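You operate a simulated robot arm through the tools that you are given. There is no shell and no other tool. Be economical: measure what you need, move in short steps, check, and stop when the job is done.

The job below is to be done with a simulated robot arm. You get a single attempt, and the scene is never put back.

## Task
Unscrew the gland, dab it on the grease pad, screw it back tight.
Fine: the gland in the steel block.

It is judged by the outcome, as a careful person would: the job done as asked, and still so three seconds after it is handed in. It fails if anything else is knocked over, pushed out of place, dropped, spilled or broken.

## Robot
A 6-joint arm with a two-finger parallel gripper, fixed in place. Base frame: the origin is at the foot of the arm, x ahead of it, y to its left, z up; the work surface is at about z = 80. Lengths are in cm, angles in rad, forces in N, time in s.
With the tool pointing down near the work surface it reaches from about 24 to 64 cm from the base axis. Its first joint turns from -1.152 to 1.152 rad. Payload 2.7 kg.
The TCP is the grasp point between the finger pads, 2.3 cm short of the fingertips. In the tool frame z runs along the fingers and y along their closing line. Largest opening 9.4 cm; finger width 3.8, thickness 1; the body of the gripper, 5.4 by 9.6 cm, starts 3.9 cm behind the TCP.
Orientation is told as [roll, pitch, yaw] about the base's x, y, z axes, in that order, counted from this pose: with the fingers straight down and closing along the base's y, the tool's x points along the base's -x, its y along +y and its z along -z.

## Interface
- The arm moves only by the tool nudge_tool. Its argument "targets" is a list of rows, each a list of 3 entries, a list of its own where there are three numbers: the turn, a rotation vector about the tool's x, y, z in rad, then the shift along the tool's x, y, z in cm, then the gripper command, from -1 (shut) to 1 (fully open), values between in proportion. In form: [[[wx, wy, wz], [tx, ty, tz], jaw], ...]. A call has 1 to 8 rows; each row is the pose to reach, as a shift and turn from the pose commanded when the call began, along the tool's axes at that moment. A row lasts 0.2 s, in which the tool goes at most 5 cm and 0.15 rad; a call with a longer step from one row to the next is refused whole, and so is a gripper value outside its range. A pose out of reach is approached as far as the arm can. The call stops where the force on the tool passes 40 N (or 10 N more than at its start, if that is more) or the arm is blocked; 0.2 s more then pass. The fingers move at their own pace (about 4.5 cm/s each) and stop on an object; they squeeze with about 23 N. The grip force told is the motor's: it shows also when the fingers shut on nothing. Time passes only in rows, and 0.2 s behind the last, so rows that repeat a pose let the fingers close. The reply holds the time, the measured pose of the TCP, the force on the tool along the base axes, the opening and the grip force, in the units named above and with some noise, with the torque about the TCP (base axes, N m) and any sound that the robot's microphone picked up.
- Cameras (640 x 400 px; columns grow to the right, rows downward): "scene" is fixed at [7.29, -44.21, 141.39]; the picture's right is [0.77, -0.64, 0.00], its down [-0.29, -0.35, -0.89] and it looks along [0.57, 0.69, -0.46] (base axes); focal length 319 px, centre (320, 200). "wrist" rides on the gripper at [8.6, 1.6, -7.5] in the tool frame; the picture's right is [-0.18, 0.98, 0.00], its down [-0.58, -0.11, -0.81] and it looks along [-0.79, -0.15, 0.59] (tool axes); focal length 243 px, centre (320, 200).
- capture(camera): a new picture of that camera. No time passes.
- pixel_to_xyz(camera, pixels): for up to 12 pixels [column, row] of the newest picture of that camera ("zoom" is the newest enlarged one), the place [x, y, z] in the base frame of the surface seen there, good to about 0.2 cm, but the place of the scene camera against the robot may be out by one fixed shift of up to 1.8 cm in any direction. No time passes.
- close_up(camera, box): a new picture of the part [left, top, right, bottom] of that camera's present view, enlarged. No time passes.
- hand_in(): hands the job in; it is judged then, once.

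Go step by step. Measure first, check grasps and placings, and put right what went wrong. The budget is 80 turns and 54 pictures, counting those below and the enlarged ones. Unless the task says otherwise, let go and move clear before handing in, and close with one line.

The tools are called after ">>>" as name(argument=value, ...) on one line, values as JSON. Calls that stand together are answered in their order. nudge_tool: Moves the arm, as the interface text tells. Its arguments: {"type":"object","properties":{"targets":{"type":"array","items":{"type":"array"}}},"required":["targets"]} The other tools are called the same way: capture (camera) takes a picture; pixel_to_xyz (camera, pixels) gives the place of the surface under pixels of a picture; close_up (camera, box) takes an enlarged picture of a part of a camera's view; hand_in () hands the job in.

At the start:

```text
clock: 0.0
tcp_pos: [37.25, 23.18, 111.1]
ee_rot: [-0.001, 0.0, 0.001]
wrist_force: [0.2, 1.0, -0.3]
ft_torque: [-0.02, 0.0, 0.02]
width: 9.42
grasp_force: 0.1
```

scene: 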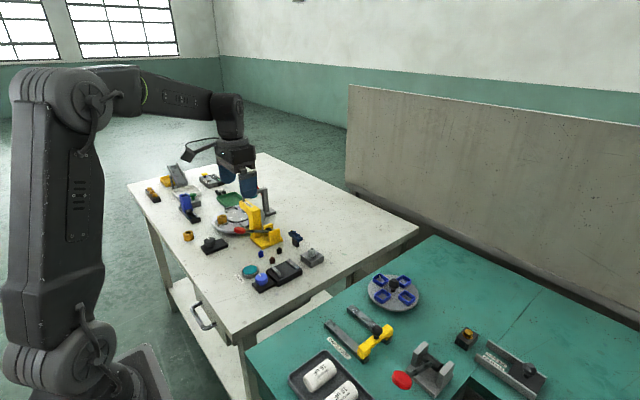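
wrist: 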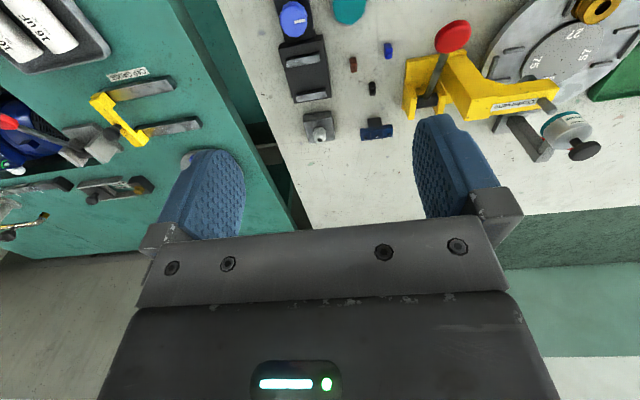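

The wrist picture shows a grey block with a knob at about (320,127), and the scene picture shows it at about (312,258), with a teal disc at about (250,271). I'll enlarge both areas.

>>> close_up(camera="scene", box=[220, 220, 348, 300])

>>> close_up(camera="wrist", box=[250, 0, 442, 160])

>>> close_up(camera="scene", box=[140, 150, 300, 250])

>>> close_up(camera="scene", box=[280, 260, 560, 400])

```text
5.00 times, centred on (284, 260) of scene
```

zoom: 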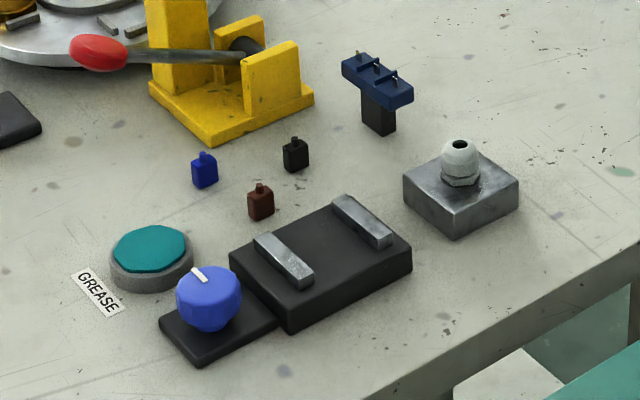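

```text
2.50 times, centred on (346, 80) of wrist
```

zoom: 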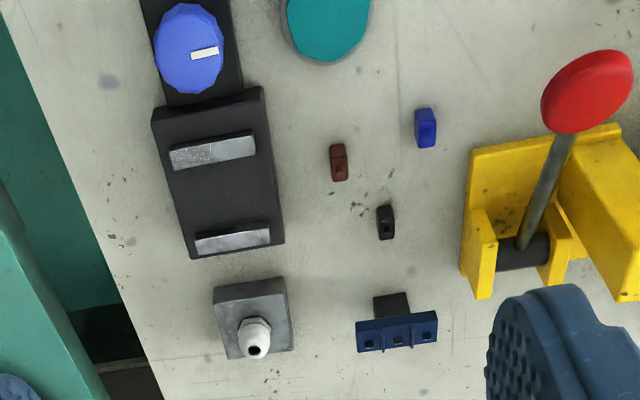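

```text
4.00 times, centred on (220, 200) of scene
```

zoom: 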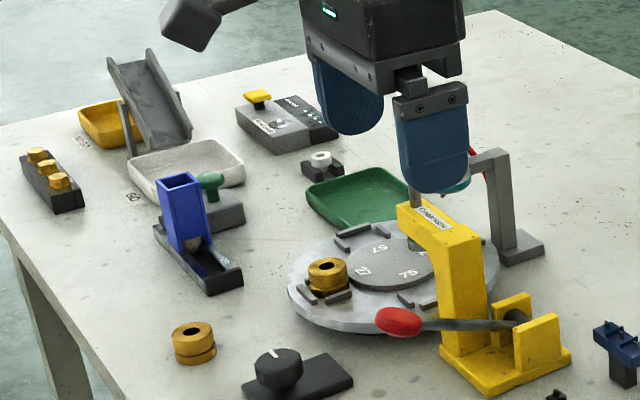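

```text
2.29 times, centred on (420, 330) of scene
```

zoom: 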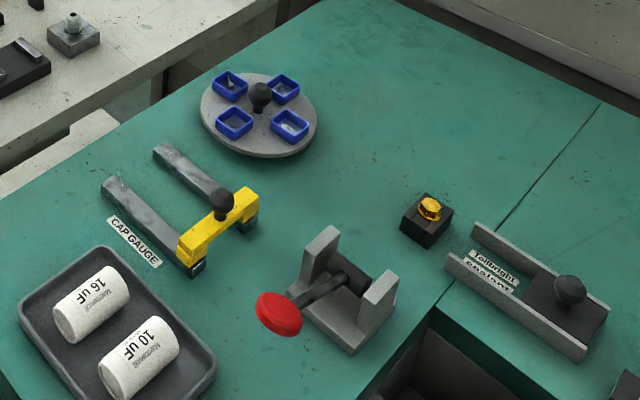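

The gland is the grey fitting on the steel block (scene about 312,253; wrist about 320,133). The grease pad is the teal disc labelled GREASE, and the gold plug on the other table is a decoy. I'll measure both places.

>>> capture(camera="wrist")

>>> pixel_to_xyz(camera="wrist", pixels=[[327, 136], [326, 133], [318, 140], [316, 118], [348, 8], [375, 135], [372, 88], [334, 117], [310, 80], [340, 150], [420, 120], [420, 110]])

>>> close_up(camera="scene", box=[296, 240, 328, 260])

>>> pixel_to_xyz(camera="zoom", pixels=[[320, 165], [320, 180], [320, 195], [320, 220], [320, 240], [280, 200], [360, 200], [200, 250], [420, 250]])

```text
47 pictures are left
```

wrist: 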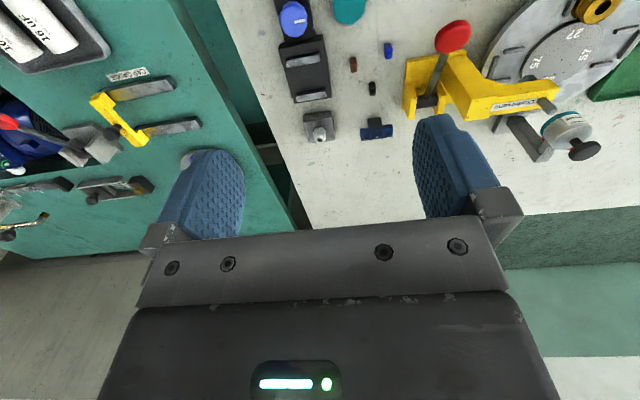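

```text
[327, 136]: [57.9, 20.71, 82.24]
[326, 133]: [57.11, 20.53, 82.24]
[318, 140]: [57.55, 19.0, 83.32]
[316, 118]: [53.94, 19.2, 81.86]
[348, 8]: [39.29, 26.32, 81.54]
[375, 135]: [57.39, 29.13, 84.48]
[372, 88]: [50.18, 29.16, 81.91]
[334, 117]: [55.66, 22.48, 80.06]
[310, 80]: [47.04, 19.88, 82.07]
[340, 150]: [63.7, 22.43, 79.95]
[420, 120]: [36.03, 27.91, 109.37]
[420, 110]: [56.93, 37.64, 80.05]
```

```text
16.00 times, centred on (312, 250) of scene
```

zoom: 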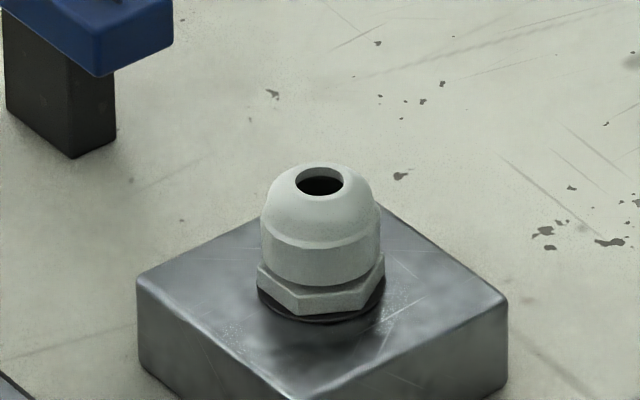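

```text
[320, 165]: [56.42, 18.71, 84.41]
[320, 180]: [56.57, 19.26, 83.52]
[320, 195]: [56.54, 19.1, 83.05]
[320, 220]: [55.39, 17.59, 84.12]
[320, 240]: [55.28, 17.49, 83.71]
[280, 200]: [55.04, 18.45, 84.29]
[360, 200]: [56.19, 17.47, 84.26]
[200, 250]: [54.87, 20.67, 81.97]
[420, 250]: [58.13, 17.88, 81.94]
```

The block top is at z≈82, and the gland is roughly at (56.5, 19.3) with its top at about 84.4. I'll move above it and look from closer.

>>> nudge_tool(targets=[[[0, 0, 0], [-3.5, -0.8, 2.8], 1], [[0, 0, 0], [-7, -1.5, 5.6], 1], [[0, 0, 0], [-10.5, -2.3, 8.4], 1], [[0, 0, 0], [-14, -3, 11.2], 1], [[0, 0, 0], [-17, -3.5, 14], 0.2], [[0, 0, 0], [-19.2, -3.8, 17], 0.2], [[0, 0, 0], [-19.2, -3.8, 17], 0.2], [[0, 0, 0], [-19.2, -3.8, 17], 0.2]])

>>> capture(camera="wrist")

>>> close_up(camera="wrist", box=[270, 80, 398, 160])

```text
clock: 1.8
tcp_pos: [56.44, 19.27, 94.11]
ee_rot: [-0.001, 0.0, 0.0]
wrist_force: [1.1, 0.4, 0.4]
ft_torque: [-0.02, -0.01, 0.01]
width: 5.63
grasp_force: 0.2
```

```text
45 pictures are left
```

wrist: 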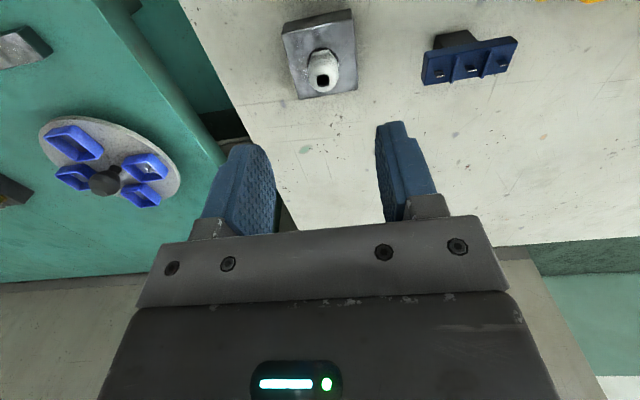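

```text
5.00 times, centred on (334, 120) of wrist
```

zoom: 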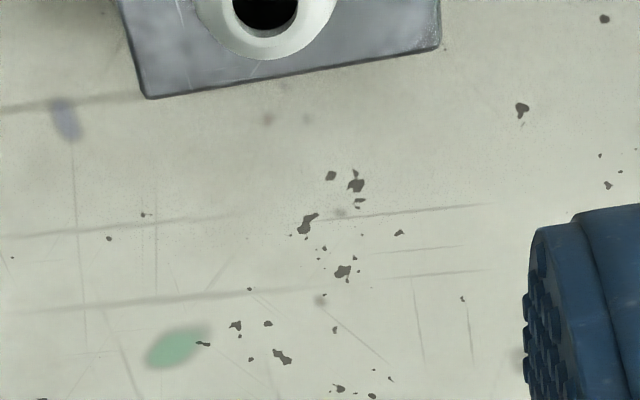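

>>> close_up(camera="wrist", box=[272, 0, 368, 105])

>>> pixel_to_xyz(camera="wrist", pixels=[[310, 70], [338, 70], [322, 92], [309, 60], [337, 55], [322, 52], [300, 97], [355, 90], [285, 32], [350, 12], [316, 81], [330, 81]])

```text
3.81 times, centred on (320, 52) of wrist
```

zoom: 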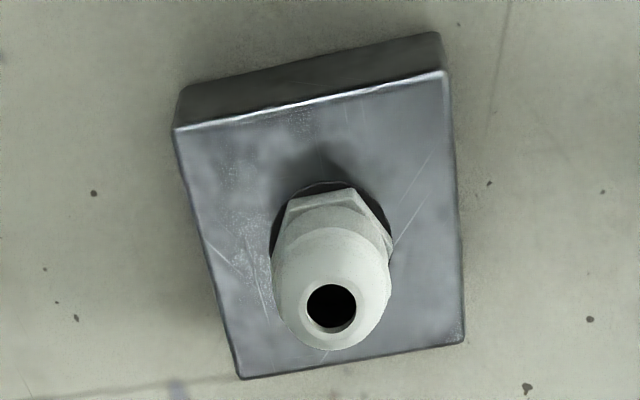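

```text
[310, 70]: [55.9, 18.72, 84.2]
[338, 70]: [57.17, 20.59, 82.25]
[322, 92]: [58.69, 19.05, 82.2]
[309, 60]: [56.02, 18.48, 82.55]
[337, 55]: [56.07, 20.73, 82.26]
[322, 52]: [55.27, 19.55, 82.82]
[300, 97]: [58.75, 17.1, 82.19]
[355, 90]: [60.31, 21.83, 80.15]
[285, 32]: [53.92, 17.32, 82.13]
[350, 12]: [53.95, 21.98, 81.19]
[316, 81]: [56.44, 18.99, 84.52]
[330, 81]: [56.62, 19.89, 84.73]
```

The gland axis is at about (56.55, 19.4), and the block is square to the base axes. The hex flats seem to face ±x, with the corners at ±y, so I'll turn the tool +π/2 to close along x on the flats, which also gives unscrewing range.

>>> nudge_tool(targets=[[[0, 0, 0.15], [-0.1, 0.13, 0], 0.2], [[0, 0, 0.3], [-0.1, 0.13, 0], 0.2], [[0, 0, 0.45], [-0.1, 0.13, 0], 0.2], [[0, 0, 0.6], [-0.1, 0.13, 0], 0.2], [[0, 0, 0.75], [-0.1, 0.13, 0], 0.2], [[0, 0, 0.9], [-0.1, 0.13, 0], 0.2], [[0, 0, 1.05], [-0.1, 0.13, 0], 0.2], [[0, 0, 1.2], [-0.1, 0.13, 0], 0.2]])

>>> nudge_tool(targets=[[[0, 0, 0.15], [0, 0, 0], 0.1], [[0, 0, 0.3], [0, 0, 0], 0.1], [[0, 0, 0.371], [0, 0, 0], 0.1], [[0, 0, 0.371], [0, 0, 0], 0.1]])

>>> capture(camera="wrist")

```text
clock: 3.6
tcp_pos: [56.51, 19.52, 94.22]
ee_rot: [0.001, 0.001, -1.202]
wrist_force: [0.1, -0.4, -0.9]
ft_torque: [-0.02, 0.0, -0.01]
width: 5.65
grasp_force: 0.1
```

```text
clock: 4.6
tcp_pos: [56.4, 19.52, 94.18]
ee_rot: [0.0, 0.0, -1.573]
wrist_force: [-0.4, -0.4, 0.2]
ft_torque: [-0.02, -0.02, -0.03]
width: 5.16
grasp_force: 0.0
```

```text
42 pictures are left
```

wrist: 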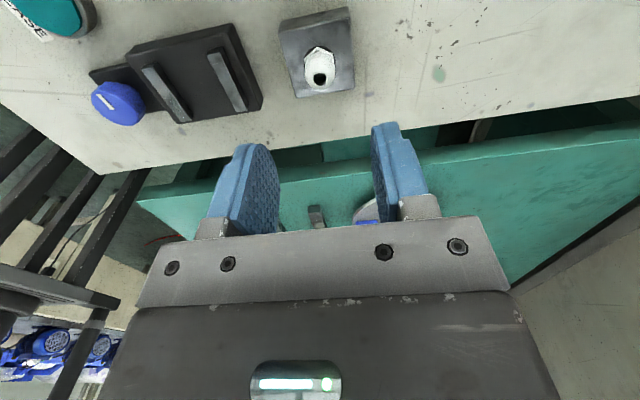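

The tool is now turned 90°. I'll check the hex orientation and centre from this side.

>>> close_up(camera="wrist", box=[272, 0, 368, 105])

```text
3.81 times, centred on (320, 52) of wrist
```

zoom: 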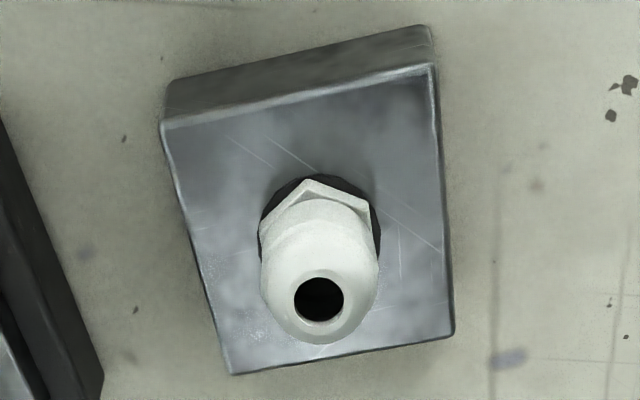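

The corner at zoom (310,182) faces +y, so the flats are on the ±x closing line, and the hole projects within 0.05 cm of the TCP axis. I'll descend to z≈84.6.

>>> nudge_tool(targets=[[[0, 0, 0], [0, 0, 4], 0.1], [[0, 0, 0], [0, 0, 7], 0.1], [[0, 0, 0], [0, 0, 8.7], 0.1], [[0, 0, 0], [0, 0, 9.5], 0.1], [[0, 0, 0], [0, 0, 9.5], 0.1]])

>>> close_up(camera="scene", box=[280, 220, 344, 270])

```text
clock: 5.8
tcp_pos: [56.63, 19.51, 84.63]
ee_rot: [0.0, 0.0, -1.573]
wrist_force: [0.1, 0.4, -0.4]
ft_torque: [-0.01, 0.02, -0.01]
width: 5.19
grasp_force: 0.0
```

```text
8.00 times, centred on (312, 245) of scene
```

zoom: 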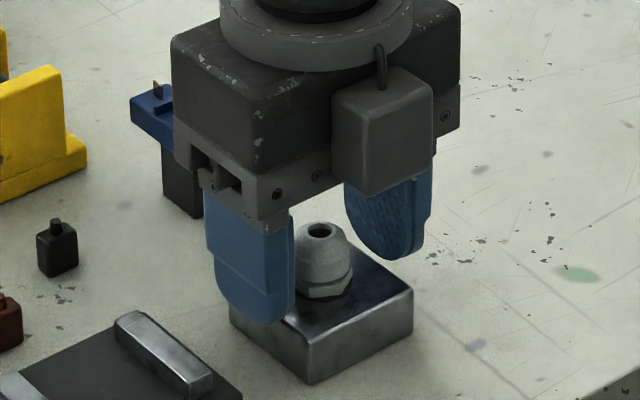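

The fingers straddle the gland and there is no contact force. I'll close on it.

>>> nudge_tool(targets=[[[0, 0, 0], [0, 0, 0], -1], [[0, 0, 0], [0, 0, 0], -1], [[0, 0, 0], [0, 0, 0], -1], [[0, 0, 0], [0, 0, 0], -1]])

```text
clock: 6.8
tcp_pos: [56.43, 19.54, 84.45]
ee_rot: [0.0, -0.001, -1.57]
wrist_force: [-2.7, -0.7, -0.5]
ft_torque: [-0.02, 0.02, -0.03]
width: 2.07
grasp_force: 22.6
```

It is gripped at 2.07 cm with slight side force. I'll turn a short way counter-clockwise and watch the torque and force.

>>> nudge_tool(targets=[[[0, 0, -0.1], [0, 0, 0], -1], [[0, 0, -0.2], [0, 0, 0], -1], [[0, 0, -0.35], [0, 0, 0], -1], [[0, 0, -0.5], [0, 0, 0], -1]])

>>> close_up(camera="scene", box=[280, 220, 344, 270])

```text
clock: 7.8
tcp_pos: [56.47, 19.52, 84.47]
ee_rot: [0.001, 0.001, -1.069]
wrist_force: [-4.6, 2.0, 0.2]
ft_torque: [0.05, 0.07, 0.0]
width: 2.06
grasp_force: 23.0
```

```text
8.00 times, centred on (312, 245) of scene
```

zoom: 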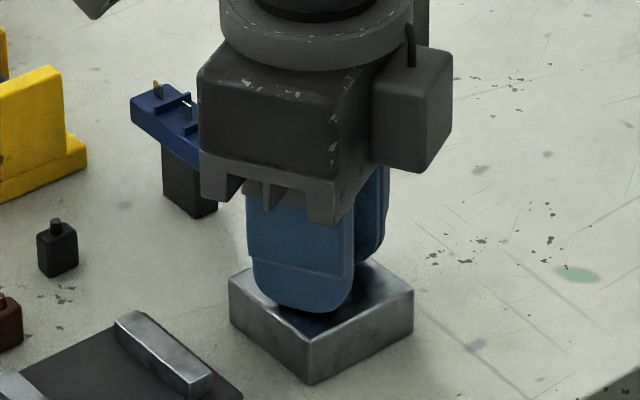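

The block has not moved and the torque is low, so the gland is turning. I'll keep going.

>>> nudge_tool(targets=[[[0, 0, -0.15], [0, 0, 0], -1], [[0, 0, -0.3], [0, 0, 0], -1], [[0, 0, -0.45], [0, 0, 0], -1], [[0, 0, -0.6], [0, 0, 0], -1], [[0, 0, -0.75], [0, 0, 0], -1], [[0, 0, -0.9], [0, 0, 0], -1], [[0, 0, -1.05], [0, 0, 0], -1], [[0, 0, -1.2], [0, 0, 0], -1]])

```text
clock: 9.6
tcp_pos: [56.47, 19.54, 84.54]
ee_rot: [0.0, -0.001, 0.132]
wrist_force: [-5.6, 3.9, 1.4]
ft_torque: [0.1, 0.14, 0.02]
width: 2.05
grasp_force: 22.9
```

Fz is rising slowly, so the gland is climbing, and there is a small side force. I'll continue with a small lift and re-centring.

>>> nudge_tool(targets=[[[0, 0, -0.15], [0.05, 0.03, -0.04], -1], [[0, 0, -0.3], [0.05, 0.03, -0.04], -1], [[0, 0, -0.45], [0.05, 0.03, -0.05], -1], [[0, 0, -0.6], [0.05, 0.03, -0.05], -1], [[0, 0, -0.75], [0.05, 0.03, -0.06], -1], [[0, 0, -0.9], [0.05, 0.03, -0.06], -1], [[0, 0, -1.05], [0.05, 0.03, -0.07], -1], [[0, 0, -1.2], [0.05, 0.03, -0.07], -1]])

```text
clock: 11.4
tcp_pos: [56.56, 19.53, 84.67]
ee_rot: [-0.002, -0.001, 1.33]
wrist_force: [2.3, 1.2, 0.3]
ft_torque: [0.06, -0.08, -0.01]
width: 2.06
grasp_force: 23.2
```

The forces have dropped after 2.9 rad of turning. I'll continue.

>>> nudge_tool(targets=[[[0, 0, -0.15], [0, 0, -0.01], -1], [[0, 0, -0.3], [0, 0, -0.02], -1], [[0, 0, -0.45], [0, 0, -0.02], -1], [[0, 0, -0.6], [0, 0, -0.03], -1], [[0, 0, -0.75], [0, 0, -0.04], -1], [[0, 0, -0.9], [0, 0, -0.04], -1], [[0, 0, -1.05], [0, 0, -0.05], -1], [[0, 0, -1.2], [0, 0, -0.05], -1]])

```text
clock: 13.2
tcp_pos: [56.52, 19.49, 84.73]
ee_rot: [0.002, 0.001, 2.53]
wrist_force: [1.8, 1.0, 2.4]
ft_torque: [0.0, 0.02, -0.03]
width: 2.06
grasp_force: 23.3
```

It is still turning freely, with Fz at 2.4 N from the climb. I'll continue with more lift.

>>> nudge_tool(targets=[[[0, 0, -0.15], [0, 0, -0.03], -1], [[0, 0, -0.3], [0, 0, -0.04], -1], [[0, 0, -0.45], [0, 0, -0.05], -1], [[0, 0, -0.6], [0, 0, -0.06], -1], [[0, 0, -0.75], [0, 0, -0.07], -1], [[0, 0, -0.9], [0, 0, -0.08], -1], [[0, 0, -1.05], [0, 0, -0.09], -1], [[0, 0, -1.2], [0, 0, -0.1], -1]])

```text
clock: 14.8
tcp_pos: [56.18, 19.53, 84.86]
ee_rot: [0.041, 0.007, -2.82]
wrist_force: [6.3, -16.0, 1.3]
ft_torque: [-0.1, 0.04, -0.03]
width: 2.04
grasp_force: 22.6
out of reach, approached as far as the arm can: row 7
stopped in row 7: the force on the tool passed its limit at 62 N (the readings are from after the stop); the commanded pose is now the measured one
```

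I hit the wrist's joint limit at yaw≈3.46, and the tool is slightly tilted and loaded. I'll open now, before turning back.

>>> nudge_tool(targets=[[[0, 0, 0], [0, 0, 0], -0.1], [[0, 0, 0], [0, 0, 0], -0.1], [[0, 0, 0], [0, 0, 0], -0.1], [[0, 0, 0], [0, 0, 0], -0.1]])

>>> close_up(camera="scene", box=[280, 220, 344, 270])

>>> capture(camera="wrist")

```text
clock: 15.8
tcp_pos: [56.09, 19.87, 84.78]
ee_rot: [0.035, 0.008, -2.818]
wrist_force: [0.3, -0.1, -0.2]
ft_torque: [0.0, -0.03, 0.03]
width: 4.22
grasp_force: 0.0
```

```text
8.00 times, centred on (312, 245) of scene
```

zoom: 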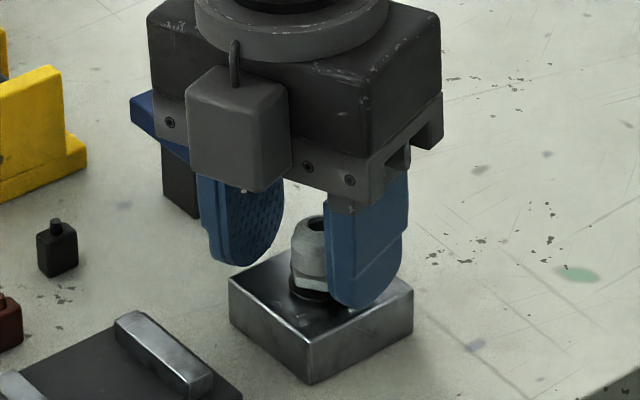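

```text
37 pictures are left
```

wrist: 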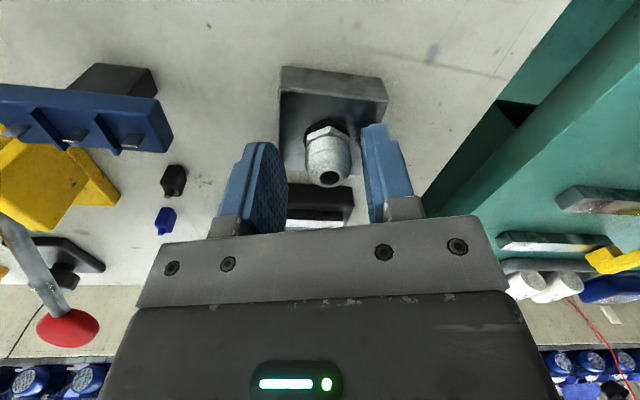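

The gland stands upright and has risen, still on its thread. I'll lift clear, remove the small tilt and turn back 5π/3 rad, so the fingers meet the same kind of flats at yaw≈-1.77.

>>> nudge_tool(targets=[[[0, 0, 0], [0, 0, -2], -0.1], [[0, 0, 0], [0, 0, -4.5], -0.1], [[0, 0, 0.12], [0, 0, -4.5], -0.1], [[0.018, -0.004, 0.25], [0, 0, -4.5], -0.1], [[0.035, -0.008, 0.38], [0, 0, -4.5], -0.1]])

>>> nudge_tool(targets=[[[0, 0, 0.15], [0, 0, 0], -0.1], [[0, 0, 0.3], [0, 0, 0], -0.1], [[0, 0, 0.45], [0, 0, 0], -0.1], [[0, 0, 0.6], [0, 0, 0], -0.1], [[0, 0, 0.75], [0, 0, 0], -0.1], [[0, 0, 0.9], [0, 0, 0], -0.1], [[0, 0, 1.05], [0, 0, 0], -0.1], [[0, 0, 1.2], [0, 0, 0], -0.1]])

>>> nudge_tool(targets=[[[0, 0, 0.15], [0, 0, 0], -0.1], [[0, 0, 0.3], [0, 0, 0], -0.1], [[0, 0, 0.45], [0, 0, 0], -0.1], [[0, 0, 0.6], [0, 0, 0], -0.1], [[0, 0, 0.75], [0, 0, 0], -0.1], [[0, 0, 0.9], [0, 0, 0], -0.1], [[0, 0, 1.05], [0, 0, 0], -0.1], [[0, 0, 1.2], [0, 0, 0], -0.1]])

>>> nudge_tool(targets=[[[0, 0, 0.15], [0, 0, 0], -0.1], [[0, 0, 0.3], [0, 0, 0], -0.1], [[0, 0, 0.45], [0, 0, 0], -0.1], [[0, 0, 0.6], [0, 0, 0], -0.1], [[0, 0, 0.75], [0, 0, 0], -0.1], [[0, 0, 0.9], [0, 0, 0], -0.1], [[0, 0, 1.05], [0, 0, 0], -0.1], [[0, 0, 1.2], [0, 0, 0], -0.1]])

>>> nudge_tool(targets=[[[0, 0, 0.15], [0, 0, 0], -0.1], [[0, 0, 0.3], [0, 0, 0], -0.1], [[0, 0, 0.45], [0, 0, 0], -0.1], [[0, 0, 0.6], [0, 0, 0], -0.1], [[0, 0, 0.75], [0, 0, 0], -0.1], [[0, 0, 0.9], [0, 0, 0], -0.1], [[0, 0, 1.05], [0, 0, 0], -0.1], [[0, 0, 1.2], [0, 0, 0], -0.1]])

```text
clock: 17.0
tcp_pos: [55.97, 20.08, 89.29]
ee_rot: [0.0, 0.006, 3.084]
wrist_force: [0.0, 0.3, -0.2]
ft_torque: [0.02, -0.02, -0.02]
width: 4.23
grasp_force: 0.1
```

```text
clock: 18.8
tcp_pos: [55.9, 19.99, 89.39]
ee_rot: [-0.008, 0.001, 1.886]
wrist_force: [0.6, 0.3, 0.8]
ft_torque: [0.0, -0.03, 0.01]
width: 4.25
grasp_force: 0.2
```

```text
clock: 20.6
tcp_pos: [55.86, 19.95, 89.17]
ee_rot: [0.0, -0.006, 0.684]
wrist_force: [0.1, 0.5, -0.1]
ft_torque: [0.02, 0.0, -0.02]
width: 4.23
grasp_force: 0.1
```

```text
clock: 22.4
tcp_pos: [55.9, 20.22, 89.39]
ee_rot: [0.006, -0.004, -0.514]
wrist_force: [-0.1, -1.0, -0.3]
ft_torque: [-0.01, -0.01, 0.01]
width: 4.27
grasp_force: 0.1
```

```text
clock: 24.2
tcp_pos: [55.97, 20.05, 89.35]
ee_rot: [0.004, 0.005, -1.715]
wrist_force: [0.1, -0.6, 0.7]
ft_torque: [-0.04, 0.03, -0.01]
width: 4.24
grasp_force: 0.2
```

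The tool is back at yaw -1.715, about 0.55 cm off the axis in both x and y. I'll re-centre, trim the angle and look.

>>> nudge_tool(targets=[[[0.004, -0.005, 0.056], [-0.465, 0.624, 0], -0.1], [[0.004, -0.005, 0.056], [-0.465, 0.624, 0], -0.1]])

>>> close_up(camera="wrist", box=[256, 60, 384, 200])

```text
clock: 24.8
tcp_pos: [56.62, 19.46, 89.29]
ee_rot: [0.002, -0.002, -1.769]
wrist_force: [-0.8, 0.1, 1.2]
ft_torque: [0.03, 0.02, 0.0]
width: 4.24
grasp_force: 0.2
```

```text
2.86 times, centred on (320, 130) of wrist
```

zoom: 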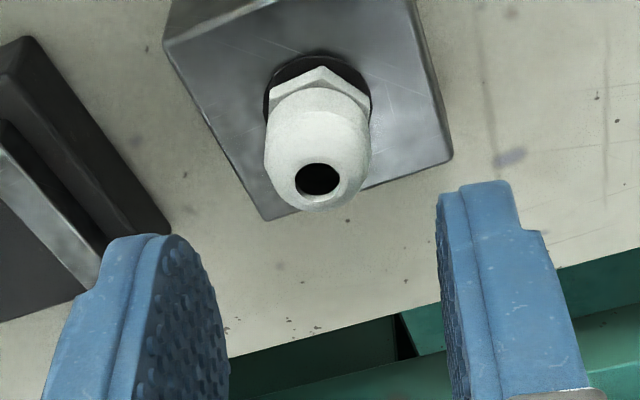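

The gland is centred to within 0.1 cm and its flats are aligned with the fingers. I'll descend and regrip.

>>> nudge_tool(targets=[[[0, 0, 0], [0.08, -0.05, 2.5], -0.1], [[0, 0, 0], [0.08, -0.05, 4.4], -0.1], [[0, 0, 0], [0.08, -0.05, 4.4], -0.1], [[0, 0, 0], [0.08, -0.05, 4.4], -1], [[0, 0, 0], [0.08, -0.05, 4.4], -1], [[0, 0, 0], [0.08, -0.05, 4.4], -1], [[0, 0, 0], [0.08, -0.05, 4.4], -1]])

>>> nudge_tool(targets=[[[0, 0, -0.15], [0, 0, -0.01], -1], [[0, 0, -0.3], [0, 0, -0.02], -1], [[0, 0, -0.45], [0, 0, -0.03], -1], [[0, 0, -0.6], [0, 0, -0.03], -1], [[0, 0, -0.75], [0, 0, -0.04], -1], [[0, 0, -0.9], [0, 0, -0.05], -1], [[0, 0, -1.05], [0, 0, -0.05], -1], [[0, 0, -1.2], [0, 0, -0.06], -1]])

```text
clock: 26.4
tcp_pos: [56.57, 19.48, 84.89]
ee_rot: [0.002, -0.002, -1.768]
wrist_force: [2.6, 0.6, -1.2]
ft_torque: [-0.02, -0.06, 0.0]
width: 2.05
grasp_force: 22.7
```

```text
clock: 28.2
tcp_pos: [56.45, 19.47, 84.89]
ee_rot: [-0.002, -0.001, -0.566]
wrist_force: [-3.2, -0.2, -0.1]
ft_torque: [-0.04, 0.06, -0.01]
width: 2.04
grasp_force: 22.8
```

It regripped well and turns freely, with 6.2 rad in total so far. I'll continue.

>>> nudge_tool(targets=[[[0, 0, -0.15], [0, 0, -0.01], -1], [[0, 0, -0.3], [0, 0, -0.02], -1], [[0, 0, -0.45], [0, 0, -0.03], -1], [[0, 0, -0.6], [0, 0, -0.03], -1], [[0, 0, -0.75], [0, 0, -0.04], -1], [[0, 0, -0.9], [0, 0, -0.05], -1], [[0, 0, -1.05], [0, 0, -0.05], -1], [[0, 0, -1.2], [0, 0, -0.06], -1]])

>>> nudge_tool(targets=[[[0, 0, -0.15], [0, 0, -0.01], -1], [[0, 0, -0.3], [0, 0, -0.02], -1], [[0, 0, -0.45], [0, 0, -0.03], -1], [[0, 0, -0.6], [0, 0, -0.03], -1], [[0, 0, -0.75], [0, 0, -0.04], -1], [[0, 0, -0.9], [0, 0, -0.05], -1], [[0, 0, -1.05], [0, 0, -0.05], -1], [[0, 0, -1.2], [0, 0, -0.06], -1]])

```text
clock: 30.0
tcp_pos: [56.59, 19.44, 85.04]
ee_rot: [-0.003, -0.001, 0.634]
wrist_force: [1.3, -5.7, -1.0]
ft_torque: [-0.15, -0.04, -0.07]
width: 2.05
grasp_force: 23.3
```

```text
clock: 31.8
tcp_pos: [56.43, 19.58, 85.07]
ee_rot: [0.001, 0.001, 1.836]
wrist_force: [-0.4, 0.4, -0.7]
ft_torque: [-0.04, 0.0, -0.04]
width: 2.06
grasp_force: 22.8
```

The side force has fallen to almost nothing after about 1.4 turns, so the gland may be free. I'll test with a small lift.

>>> nudge_tool(targets=[[[0, 0, 0], [0, 0, -0.08], -1], [[0, 0, 0], [0, 0, -0.15], -1]])

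>>> close_up(camera="scene", box=[280, 220, 344, 270])

```text
clock: 32.4
tcp_pos: [56.52, 19.64, 85.33]
ee_rot: [-0.001, 0.004, 1.831]
wrist_force: [-0.2, -0.6, -0.2]
ft_torque: [0.01, -0.02, 0.01]
width: 2.08
grasp_force: 22.9
```

```text
8.00 times, centred on (312, 245) of scene
```

zoom: 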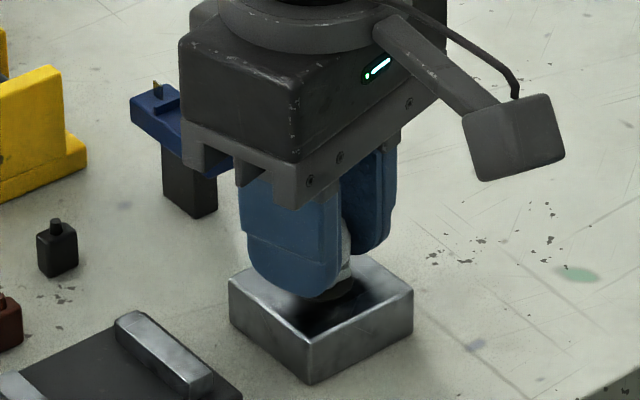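

There is no pull at all, so it is free at about (56.5, 19.55) and z≈85.1. I'll lift straight up and look.

>>> nudge_tool(targets=[[[0, 0, 0], [0, 0, -0.5], -1], [[0, 0, 0], [0, 0, -1], -1], [[0, 0, 0], [0, 0, -2], -1], [[0, 0, 0], [0, 0, -4], -1], [[0, 0, 0], [0, 0, -7], -1], [[0, 0, 0], [0, 0, -10], -1]])

>>> capture(camera="wrist")

>>> close_up(camera="scene", box=[260, 180, 372, 280])

```text
clock: 33.8
tcp_pos: [56.51, 19.45, 95.39]
ee_rot: [0.0, 0.003, 1.831]
wrist_force: [-1.3, -1.1, 0.2]
ft_torque: [-0.02, -0.04, -0.02]
width: 2.07
grasp_force: 23.0
```

```text
34 pictures are left
```

wrist: 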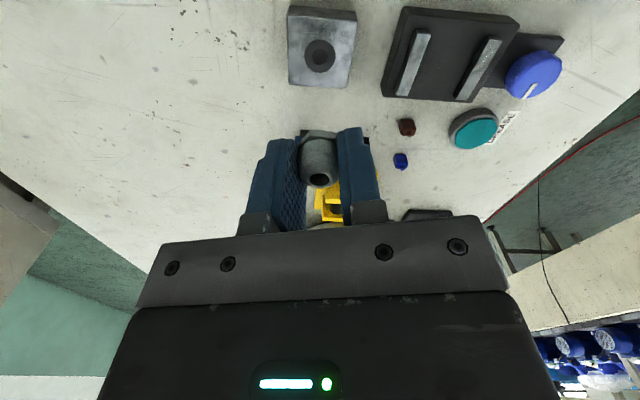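

```text
4.00 times, centred on (316, 230) of scene
```

zoom: 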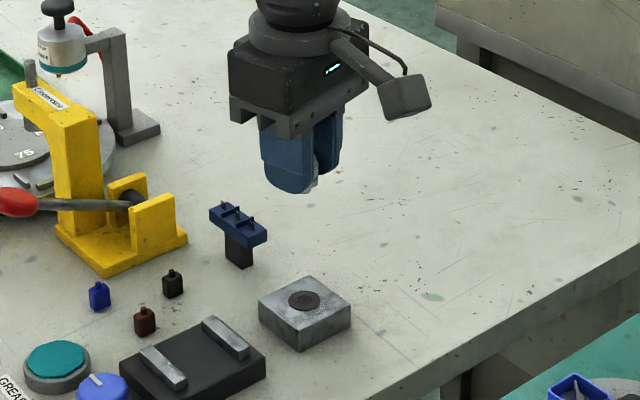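

The gland is held and the block stayed put. I'll measure the pad (wrist about 473,133), its neighbours and the thread hole.

>>> pixel_to_xyz(camera="wrist", pixels=[[473, 133], [456, 133], [495, 130], [475, 120], [470, 147], [532, 75], [512, 80], [400, 160], [406, 128], [319, 55], [450, 130], [545, 60]])

>>> close_up(camera="wrist", box=[270, 110, 398, 220])

```text
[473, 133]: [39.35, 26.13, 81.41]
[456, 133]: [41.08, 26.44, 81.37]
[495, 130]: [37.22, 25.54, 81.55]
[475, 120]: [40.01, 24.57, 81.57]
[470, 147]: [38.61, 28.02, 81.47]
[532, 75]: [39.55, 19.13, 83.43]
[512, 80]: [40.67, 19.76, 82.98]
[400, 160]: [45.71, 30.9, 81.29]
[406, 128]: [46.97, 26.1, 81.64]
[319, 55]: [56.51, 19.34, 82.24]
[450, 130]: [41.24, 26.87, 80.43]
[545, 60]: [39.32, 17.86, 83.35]
```

```text
3.64 times, centred on (334, 165) of wrist
```

zoom: 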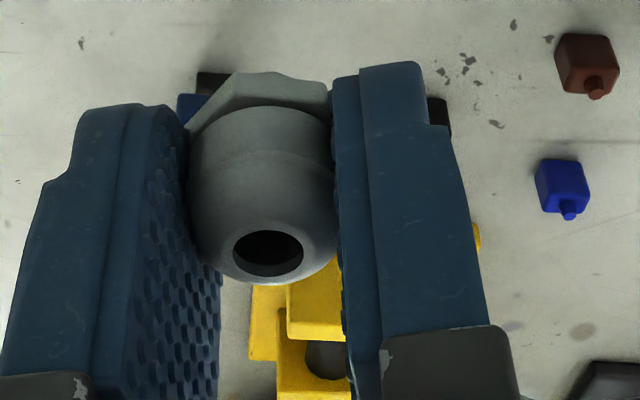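

The pad centre is about (39.2, 26.2, 81.5) and the thread hole is at (56.5, 19.4). I'll carry the gland over the pad at height, keeping the yaw.

>>> nudge_tool(targets=[[[0, 0, 0], [-2.2, 3, 0], -1], [[0, 0, 0], [-4.95, 6.75, 0], -1], [[0, 0, 0], [-7.7, 10.5, 0], -1], [[0, 0, 0], [-9.9, 13.5, 0], -1], [[0, 0, 0], [-10.97, 14.98, 0], -1], [[0, 0, 0], [-10.97, 14.98, 0], -1]])

>>> capture(camera="scene")

>>> close_up(camera="scene", box=[210, 200, 322, 300])

>>> pixel_to_xyz(camera="scene", pixels=[[240, 230], [250, 207], [250, 270], [312, 255], [262, 280]])

```text
clock: 35.2
tcp_pos: [39.17, 26.34, 95.28]
ee_rot: [0.0, 0.001, 1.831]
wrist_force: [-0.2, -0.1, 0.1]
ft_torque: [0.0, -0.01, 0.01]
width: 2.06
grasp_force: 23.2
```

```text
31 pictures are left
```

scene: 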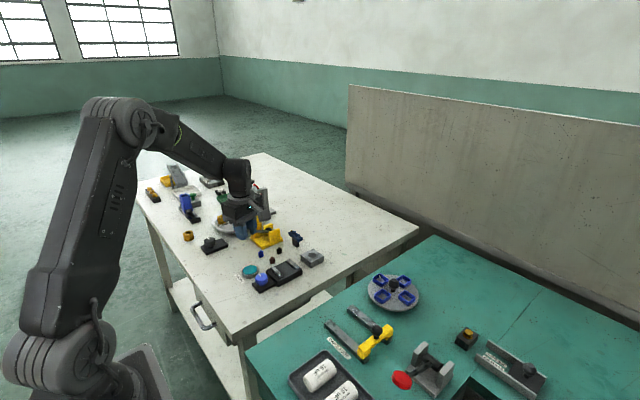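

```text
4.00 times, centred on (266, 250) of scene
```

zoom: 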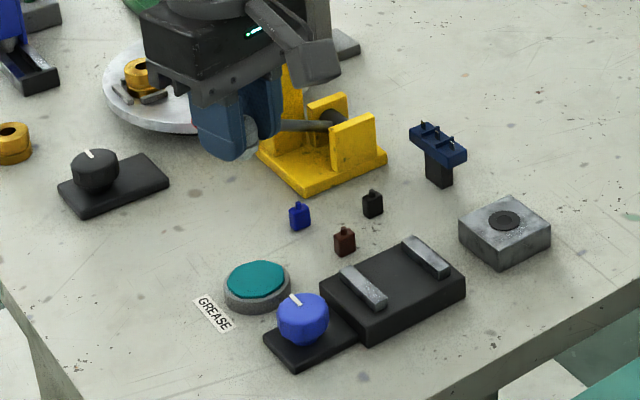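

```text
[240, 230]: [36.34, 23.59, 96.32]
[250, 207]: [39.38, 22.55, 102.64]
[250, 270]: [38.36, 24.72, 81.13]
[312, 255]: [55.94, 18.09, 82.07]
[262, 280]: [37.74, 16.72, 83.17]
```

The way down is clear: the lever ball is about 10 cm off in y and the knob 7 cm. I'll descend to just above the pad.

>>> nudge_tool(targets=[[[0, 0, 0], [0, 0, 3], -1], [[0, 0, 0], [0, 0, 6], -1], [[0, 0, 0], [0, 0, 8.3], -1], [[0, 0, 0], [0, 0, 9.3], -1], [[0, 0, 0], [0, 0, 9.6], -1]])

>>> close_up(camera="scene", box=[226, 240, 274, 285])

```text
clock: 36.4
tcp_pos: [39.23, 26.4, 85.55]
ee_rot: [-0.001, 0.001, 1.833]
wrist_force: [0.5, 0.0, 0.2]
ft_torque: [0.01, 0.0, -0.01]
width: 2.04
grasp_force: 23.6
```

```text
8.89 times, centred on (250, 262) of scene
```

zoom: 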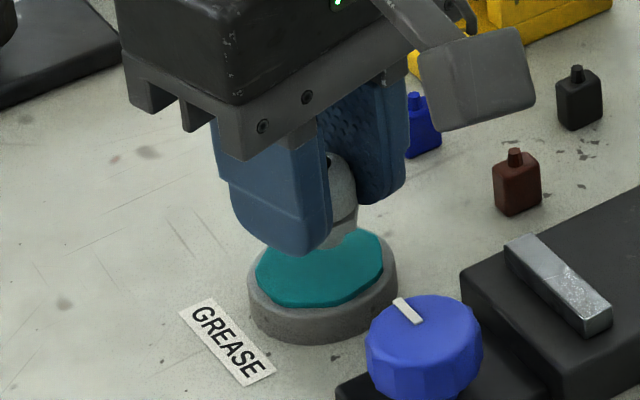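

The gland is just over the pad. I'll go down in small steps until I feel contact.

>>> nudge_tool(targets=[[[0, 0, 0], [0, 0, 0.2], -1], [[0, 0, 0], [0, 0, 0.4], -1], [[0, 0, 0], [0, 0, 0.55], -1], [[0, 0, 0], [0, 0, 0.7], -1]])

```text
clock: 37.4
tcp_pos: [39.21, 26.27, 84.88]
ee_rot: [0.001, 0.001, 1.83]
wrist_force: [-0.6, -0.3, -0.3]
ft_torque: [0.04, -0.01, -0.02]
width: 2.05
grasp_force: 22.8
```

>>> nudge_tool(targets=[[[0, 0, 0], [0, 0, 0.1], -1], [[0, 0, 0], [0, 0, 0.2], -1], [[0, 0, 0], [0, 0, 0.3], -1]])

>>> close_up(camera="scene", box=[234, 248, 266, 278])

```text
clock: 38.2
tcp_pos: [39.23, 26.28, 84.65]
ee_rot: [0.0, 0.003, 1.83]
wrist_force: [0.5, -1.2, -0.5]
ft_torque: [0.02, -0.05, 0.02]
width: 2.04
grasp_force: 23.0
```

```text
13.33 times, centred on (250, 263) of scene
```

zoom: 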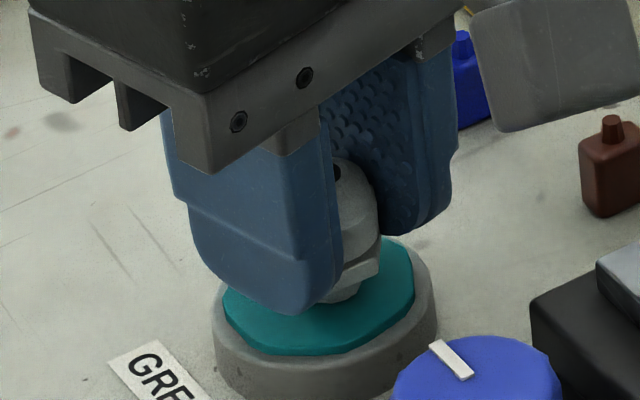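

The thread stub is just above the pad and there is no contact yet. I'll keep going in small steps.

>>> nudge_tool(targets=[[[0, 0, 0], [0, 0, 0.1], -1], [[0, 0, 0], [0, 0, 0.2], -1], [[0, 0, 0], [0, 0, 0.25], -1]])

```text
clock: 39.0
tcp_pos: [39.33, 26.36, 84.53]
ee_rot: [-0.003, 0.002, 1.831]
wrist_force: [-3.2, -1.3, 16.7]
ft_torque: [0.01, 0.08, 0.03]
width: 2.08
grasp_force: 23.6
```

There is firm contact at 16.7 N, so the gland is dabbed. I'll lift straight up and check the grip.

>>> nudge_tool(targets=[[[0, 0, 0], [0, 0, 0], -1], [[0, 0, 0], [0, 0, -0.5], -1], [[0, 0, 0], [0, 0, -2], -1], [[0, 0, 0], [0, 0, -5], -1], [[0, 0, 0], [0, 0, -8], -1], [[0, 0, 0], [0, 0, -10.8], -1]])

>>> close_up(camera="wrist", box=[270, 110, 398, 220])

>>> close_up(camera="scene", box=[210, 210, 290, 285])

```text
clock: 40.4
tcp_pos: [39.23, 26.26, 95.17]
ee_rot: [0.002, 0.004, 1.833]
wrist_force: [0.0, 0.1, 0.1]
ft_torque: [0.0, 0.0, -0.01]
width: 2.04
grasp_force: 23.5
```

```text
3.64 times, centred on (334, 165) of wrist
```

zoom: 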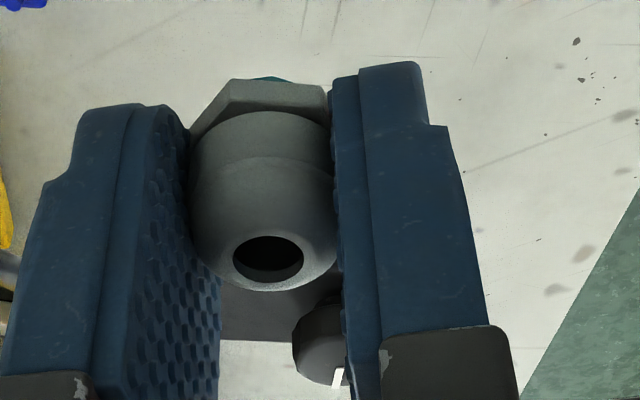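

```text
5.33 times, centred on (250, 248) of scene
```

zoom: 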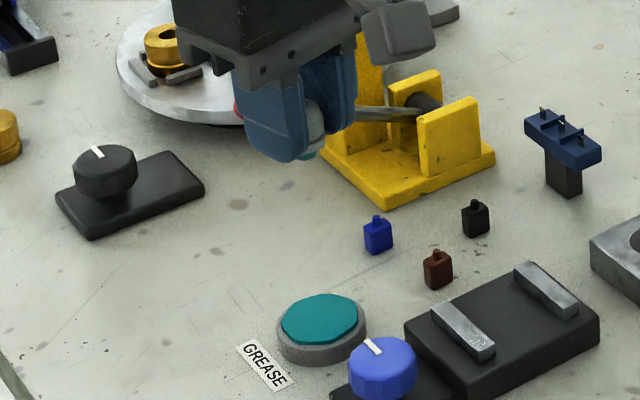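

The teal at wrist zoom (265,78) shows grease on the stub, and the grip is still square. I'll go back over the block.

>>> nudge_tool(targets=[[[0, 0, 0], [2.2, -3, 0], -1], [[0, 0, 0], [4.95, -6.75, 0], -1], [[0, 0, 0], [7.7, -10.5, 0], -1], [[0, 0, 0], [9.9, -13.5, 0], -1], [[0, 0, 0], [10.97, -14.98, 0], -1], [[0, 0, 0], [10.97, -14.98, 0], -1]])

>>> nudge_tool(targets=[[[0, 0, 0], [0, 0, 3], -1], [[0, 0, 0], [0, 0, 6], -1], [[0, 0, 0], [0, 0, 8], -1], [[0, 0, 0], [0, 0, 9], -1], [[0, 0, 0], [0, 0, 9], -1]])

>>> close_up(camera="scene", box=[290, 230, 338, 275])

>>> close_up(camera="wrist", box=[256, 60, 384, 200])

```text
clock: 41.8
tcp_pos: [56.57, 19.52, 95.29]
ee_rot: [0.0, 0.004, 1.831]
wrist_force: [-0.8, 0.4, -0.8]
ft_torque: [-0.02, 0.0, -0.02]
width: 2.06
grasp_force: 23.0
```

```text
clock: 43.0
tcp_pos: [56.35, 19.61, 86.2]
ee_rot: [0.0, 0.004, 1.831]
wrist_force: [0.0, 0.6, -0.5]
ft_torque: [-0.02, 0.0, 0.0]
width: 2.06
grasp_force: 22.8
```

```text
8.89 times, centred on (314, 252) of scene
```

zoom: 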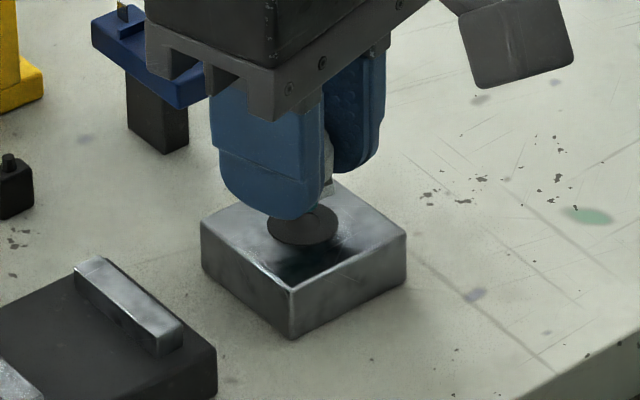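

```text
2.86 times, centred on (320, 130) of wrist
```

zoom: 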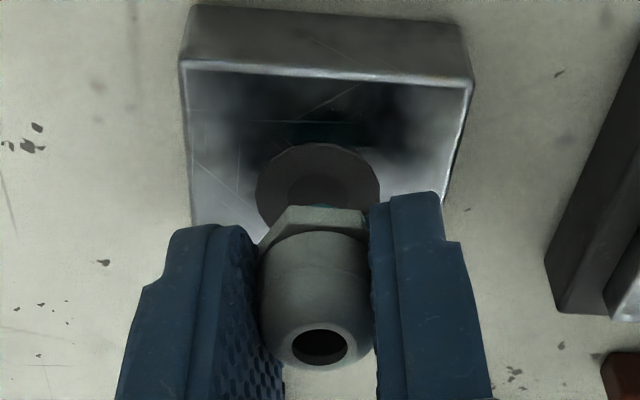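

The stub is aligned over the thread insert. I'll lower gently to contact, expected at about z≈85.

>>> nudge_tool(targets=[[[0, 0, 0], [0, 0, 0.4], -1], [[0, 0, 0], [0, 0, 0.7], -1], [[0, 0, 0], [0, 0, 0.9], -1], [[0, 0, 0], [0, 0, 1.05], -1]])

```text
clock: 44.0
tcp_pos: [56.54, 19.58, 85.18]
ee_rot: [-0.001, 0.004, 1.832]
wrist_force: [0.1, -0.6, -2.6]
ft_torque: [-0.01, 0.02, 0.0]
width: 2.05
grasp_force: 22.8
```

>>> nudge_tool(targets=[[[0, 0, 0], [0, 0, 0.06], -1], [[0, 0, 0], [0, 0, 0.12], -1], [[0, 0, 0], [0, 0, 0.18], -1]])

```text
clock: 44.8
tcp_pos: [56.55, 19.52, 85.02]
ee_rot: [0.0, 0.002, 1.831]
wrist_force: [-1.3, -1.8, 1.8]
ft_torque: [-0.03, 0.06, 0.0]
width: 2.01
grasp_force: 23.6
```

Light contact. I'll start screwing clockwise with a slight downward feed.

>>> nudge_tool(targets=[[[0, 0, 0], [0, 0, 0.04], -1], [[0, 0, 0.15], [0, 0, 0.05], -1], [[0, 0, 0.3], [0, 0, 0.05], -1], [[0, 0, 0.45], [0, 0, 0.06], -1], [[0, 0, 0.6], [0, 0, 0.06], -1], [[0, 0, 0.75], [0, 0, 0.07], -1], [[0, 0, 0.9], [0, 0, 0.07], -1]])

```text
clock: 46.4
tcp_pos: [56.61, 19.34, 84.82]
ee_rot: [-0.004, -0.001, 0.93]
wrist_force: [1.5, -2.5, 3.4]
ft_torque: [-0.07, -0.03, 0.0]
width: 2.06
grasp_force: 23.0
```

>>> nudge_tool(targets=[[[0, 0, 0.15], [0, 0, 0.01], -1], [[0, 0, 0.3], [0, 0, 0.02], -1], [[0, 0, 0.45], [0, 0, 0.02], -1], [[0, 0, 0.6], [0, 0, 0.03], -1], [[0, 0, 0.75], [0, 0, 0.04], -1], [[0, 0, 0.9], [0, 0, 0.04], -1], [[0, 0, 1.05], [0, 0, 0.05], -1], [[0, 0, 1.2], [0, 0, 0.05], -1]])

>>> nudge_tool(targets=[[[0, 0, 0.15], [0, 0, 0.01], -1], [[0, 0, 0.3], [0, 0, 0.01], -1], [[0, 0, 0.45], [0, 0, 0.02], -1], [[0, 0, 0.6], [0, 0, 0.02], -1], [[0, 0, 0.75], [0, 0, 0.03], -1], [[0, 0, 0.9], [0, 0, 0.03], -1], [[0, 0, 1.05], [0, 0, 0.04], -1], [[0, 0, 1.2], [0, 0, 0.04], -1]])

```text
clock: 48.2
tcp_pos: [56.51, 19.41, 84.87]
ee_rot: [-0.004, -0.002, -0.273]
wrist_force: [6.2, -6.0, 4.2]
ft_torque: [-0.1, -0.11, 0.02]
width: 2.04
grasp_force: 22.7
```

```text
clock: 50.0
tcp_pos: [56.5, 19.51, 84.84]
ee_rot: [0.0, -0.003, -1.473]
wrist_force: [5.2, -10.0, 0.2]
ft_torque: [-0.2, -0.1, 0.01]
width: 2.04
grasp_force: 22.9
```

The thread has engaged: Fz has dropped and the gland is pulling down. The side force is (5,-10), so I'll re-centre slightly and turn about 1 rad more.

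>>> nudge_tool(targets=[[[0, 0, 0.15], [-0.09, 0.04, 0.02], -1], [[0, 0, 0.3], [-0.09, 0.04, 0.03], -1], [[0, 0, 0.45], [-0.09, 0.04, 0.03], -1], [[0, 0, 0.6], [-0.09, 0.04, 0.04], -1], [[0, 0, 0.75], [-0.09, 0.04, 0.04], -1], [[0, 0, 0.9], [-0.09, 0.04, 0.05], -1]])

```text
clock: 51.4
tcp_pos: [56.56, 19.56, 84.76]
ee_rot: [0.002, -0.002, -2.371]
wrist_force: [-1.9, 1.7, 0.7]
ft_torque: [0.04, 0.05, -0.03]
width: 2.06
grasp_force: 22.8
```

It is 4.2 rad in and lightly loaded. I'll release, lift and turn back 5π/3 to regrip on flats at yaw≈2.865.

>>> nudge_tool(targets=[[[0, 0, 0], [0, 0, 0], -0.1], [[0, 0, 0], [0, 0, 0], -0.1], [[0, 0, 0], [0, 0, 0], -0.1], [[0, 0, 0], [0, 0, -2], -0.1], [[0, 0, 0], [0, 0, -4.5], -0.1], [[0, 0, -0.12], [0, 0, -4.5], -0.1], [[0, 0, -0.27], [0, 0, -4.5], -0.1], [[0, 0, -0.42], [0, 0, -4.5], -0.1]])

>>> nudge_tool(targets=[[[0, 0, -0.15], [0, 0, 0], -0.1], [[0, 0, -0.3], [0, 0, 0], -0.1], [[0, 0, -0.45], [0, 0, 0], -0.1], [[0, 0, -0.6], [0, 0, 0], -0.1], [[0, 0, -0.75], [0, 0, 0], -0.1], [[0, 0, -0.9], [0, 0, 0], -0.1], [[0, 0, -1.05], [0, 0, 0], -0.1], [[0, 0, -1.2], [0, 0, 0], -0.1]])

>>> nudge_tool(targets=[[[0, 0, -0.15], [0, 0, 0], -0.1], [[0, 0, -0.3], [0, 0, 0], -0.1], [[0, 0, -0.45], [0, 0, 0], -0.1], [[0, 0, -0.6], [0, 0, 0], -0.1], [[0, 0, -0.75], [0, 0, 0], -0.1], [[0, 0, -0.9], [0, 0, 0], -0.1], [[0, 0, -1.05], [0, 0, 0], -0.1], [[0, 0, -1.2], [0, 0, 0], -0.1]])

>>> nudge_tool(targets=[[[0, 0, -0.15], [0, 0, 0], -0.1], [[0, 0, -0.3], [0, 0, 0], -0.1], [[0, 0, -0.45], [0, 0, 0], -0.1], [[0, 0, -0.6], [0, 0, 0], -0.1], [[0, 0, -0.75], [0, 0, 0], -0.1], [[0, 0, -0.9], [0, 0, 0], -0.1], [[0, 0, -1.05], [0, 0, 0], -0.1], [[0, 0, -1.2], [0, 0, 0], -0.1]])

>>> nudge_tool(targets=[[[0, 0, -0.15], [0, 0, 0], -0.1], [[0, 0, -0.3], [0, 0, 0], -0.1], [[0, 0, -0.45], [0, 0, 0], -0.1], [[0, 0, -0.6], [0, 0, 0], -0.1], [[0, 0, -0.75], [0, 0, 0], -0.1], [[0, 0, -0.9], [0, 0, 0], -0.1], [[0, 0, -1.05], [0, 0, 0], -0.1], [[0, 0, -1.2], [0, 0, 0], -0.1]])

>>> close_up(camera="wrist", box=[256, 60, 384, 200])

```text
clock: 53.2
tcp_pos: [56.47, 19.48, 89.24]
ee_rot: [0.001, 0.0, -1.946]
wrist_force: [0.4, -0.3, -0.3]
ft_torque: [0.01, -0.03, -0.01]
width: 4.22
grasp_force: 0.0
```

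```text
clock: 55.0
tcp_pos: [56.47, 19.4, 89.27]
ee_rot: [0.0, -0.004, -0.749]
wrist_force: [1.1, -0.3, 0.4]
ft_torque: [0.02, -0.03, -0.01]
width: 4.2
grasp_force: 0.0
```

```text
clock: 56.8
tcp_pos: [56.51, 19.46, 89.31]
ee_rot: [-0.004, 0.001, 0.455]
wrist_force: [0.3, 0.7, -0.2]
ft_torque: [0.01, 0.04, -0.02]
width: 4.23
grasp_force: 0.1
```

```text
clock: 58.6
tcp_pos: [56.64, 19.46, 89.32]
ee_rot: [-0.001, 0.003, 1.655]
wrist_force: [0.3, 0.3, -0.5]
ft_torque: [0.01, 0.03, 0.01]
width: 4.25
grasp_force: 0.0
```

```text
clock: 60.4
tcp_pos: [56.55, 19.46, 89.23]
ee_rot: [0.003, 0.002, 2.853]
wrist_force: [1.2, 0.4, 0.7]
ft_torque: [0.04, 0.03, 0.03]
width: 4.23
grasp_force: 0.0
```

```text
2.86 times, centred on (320, 130) of wrist
```

zoom: 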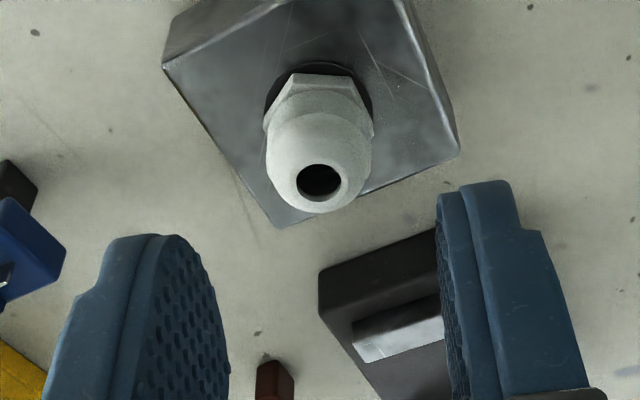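

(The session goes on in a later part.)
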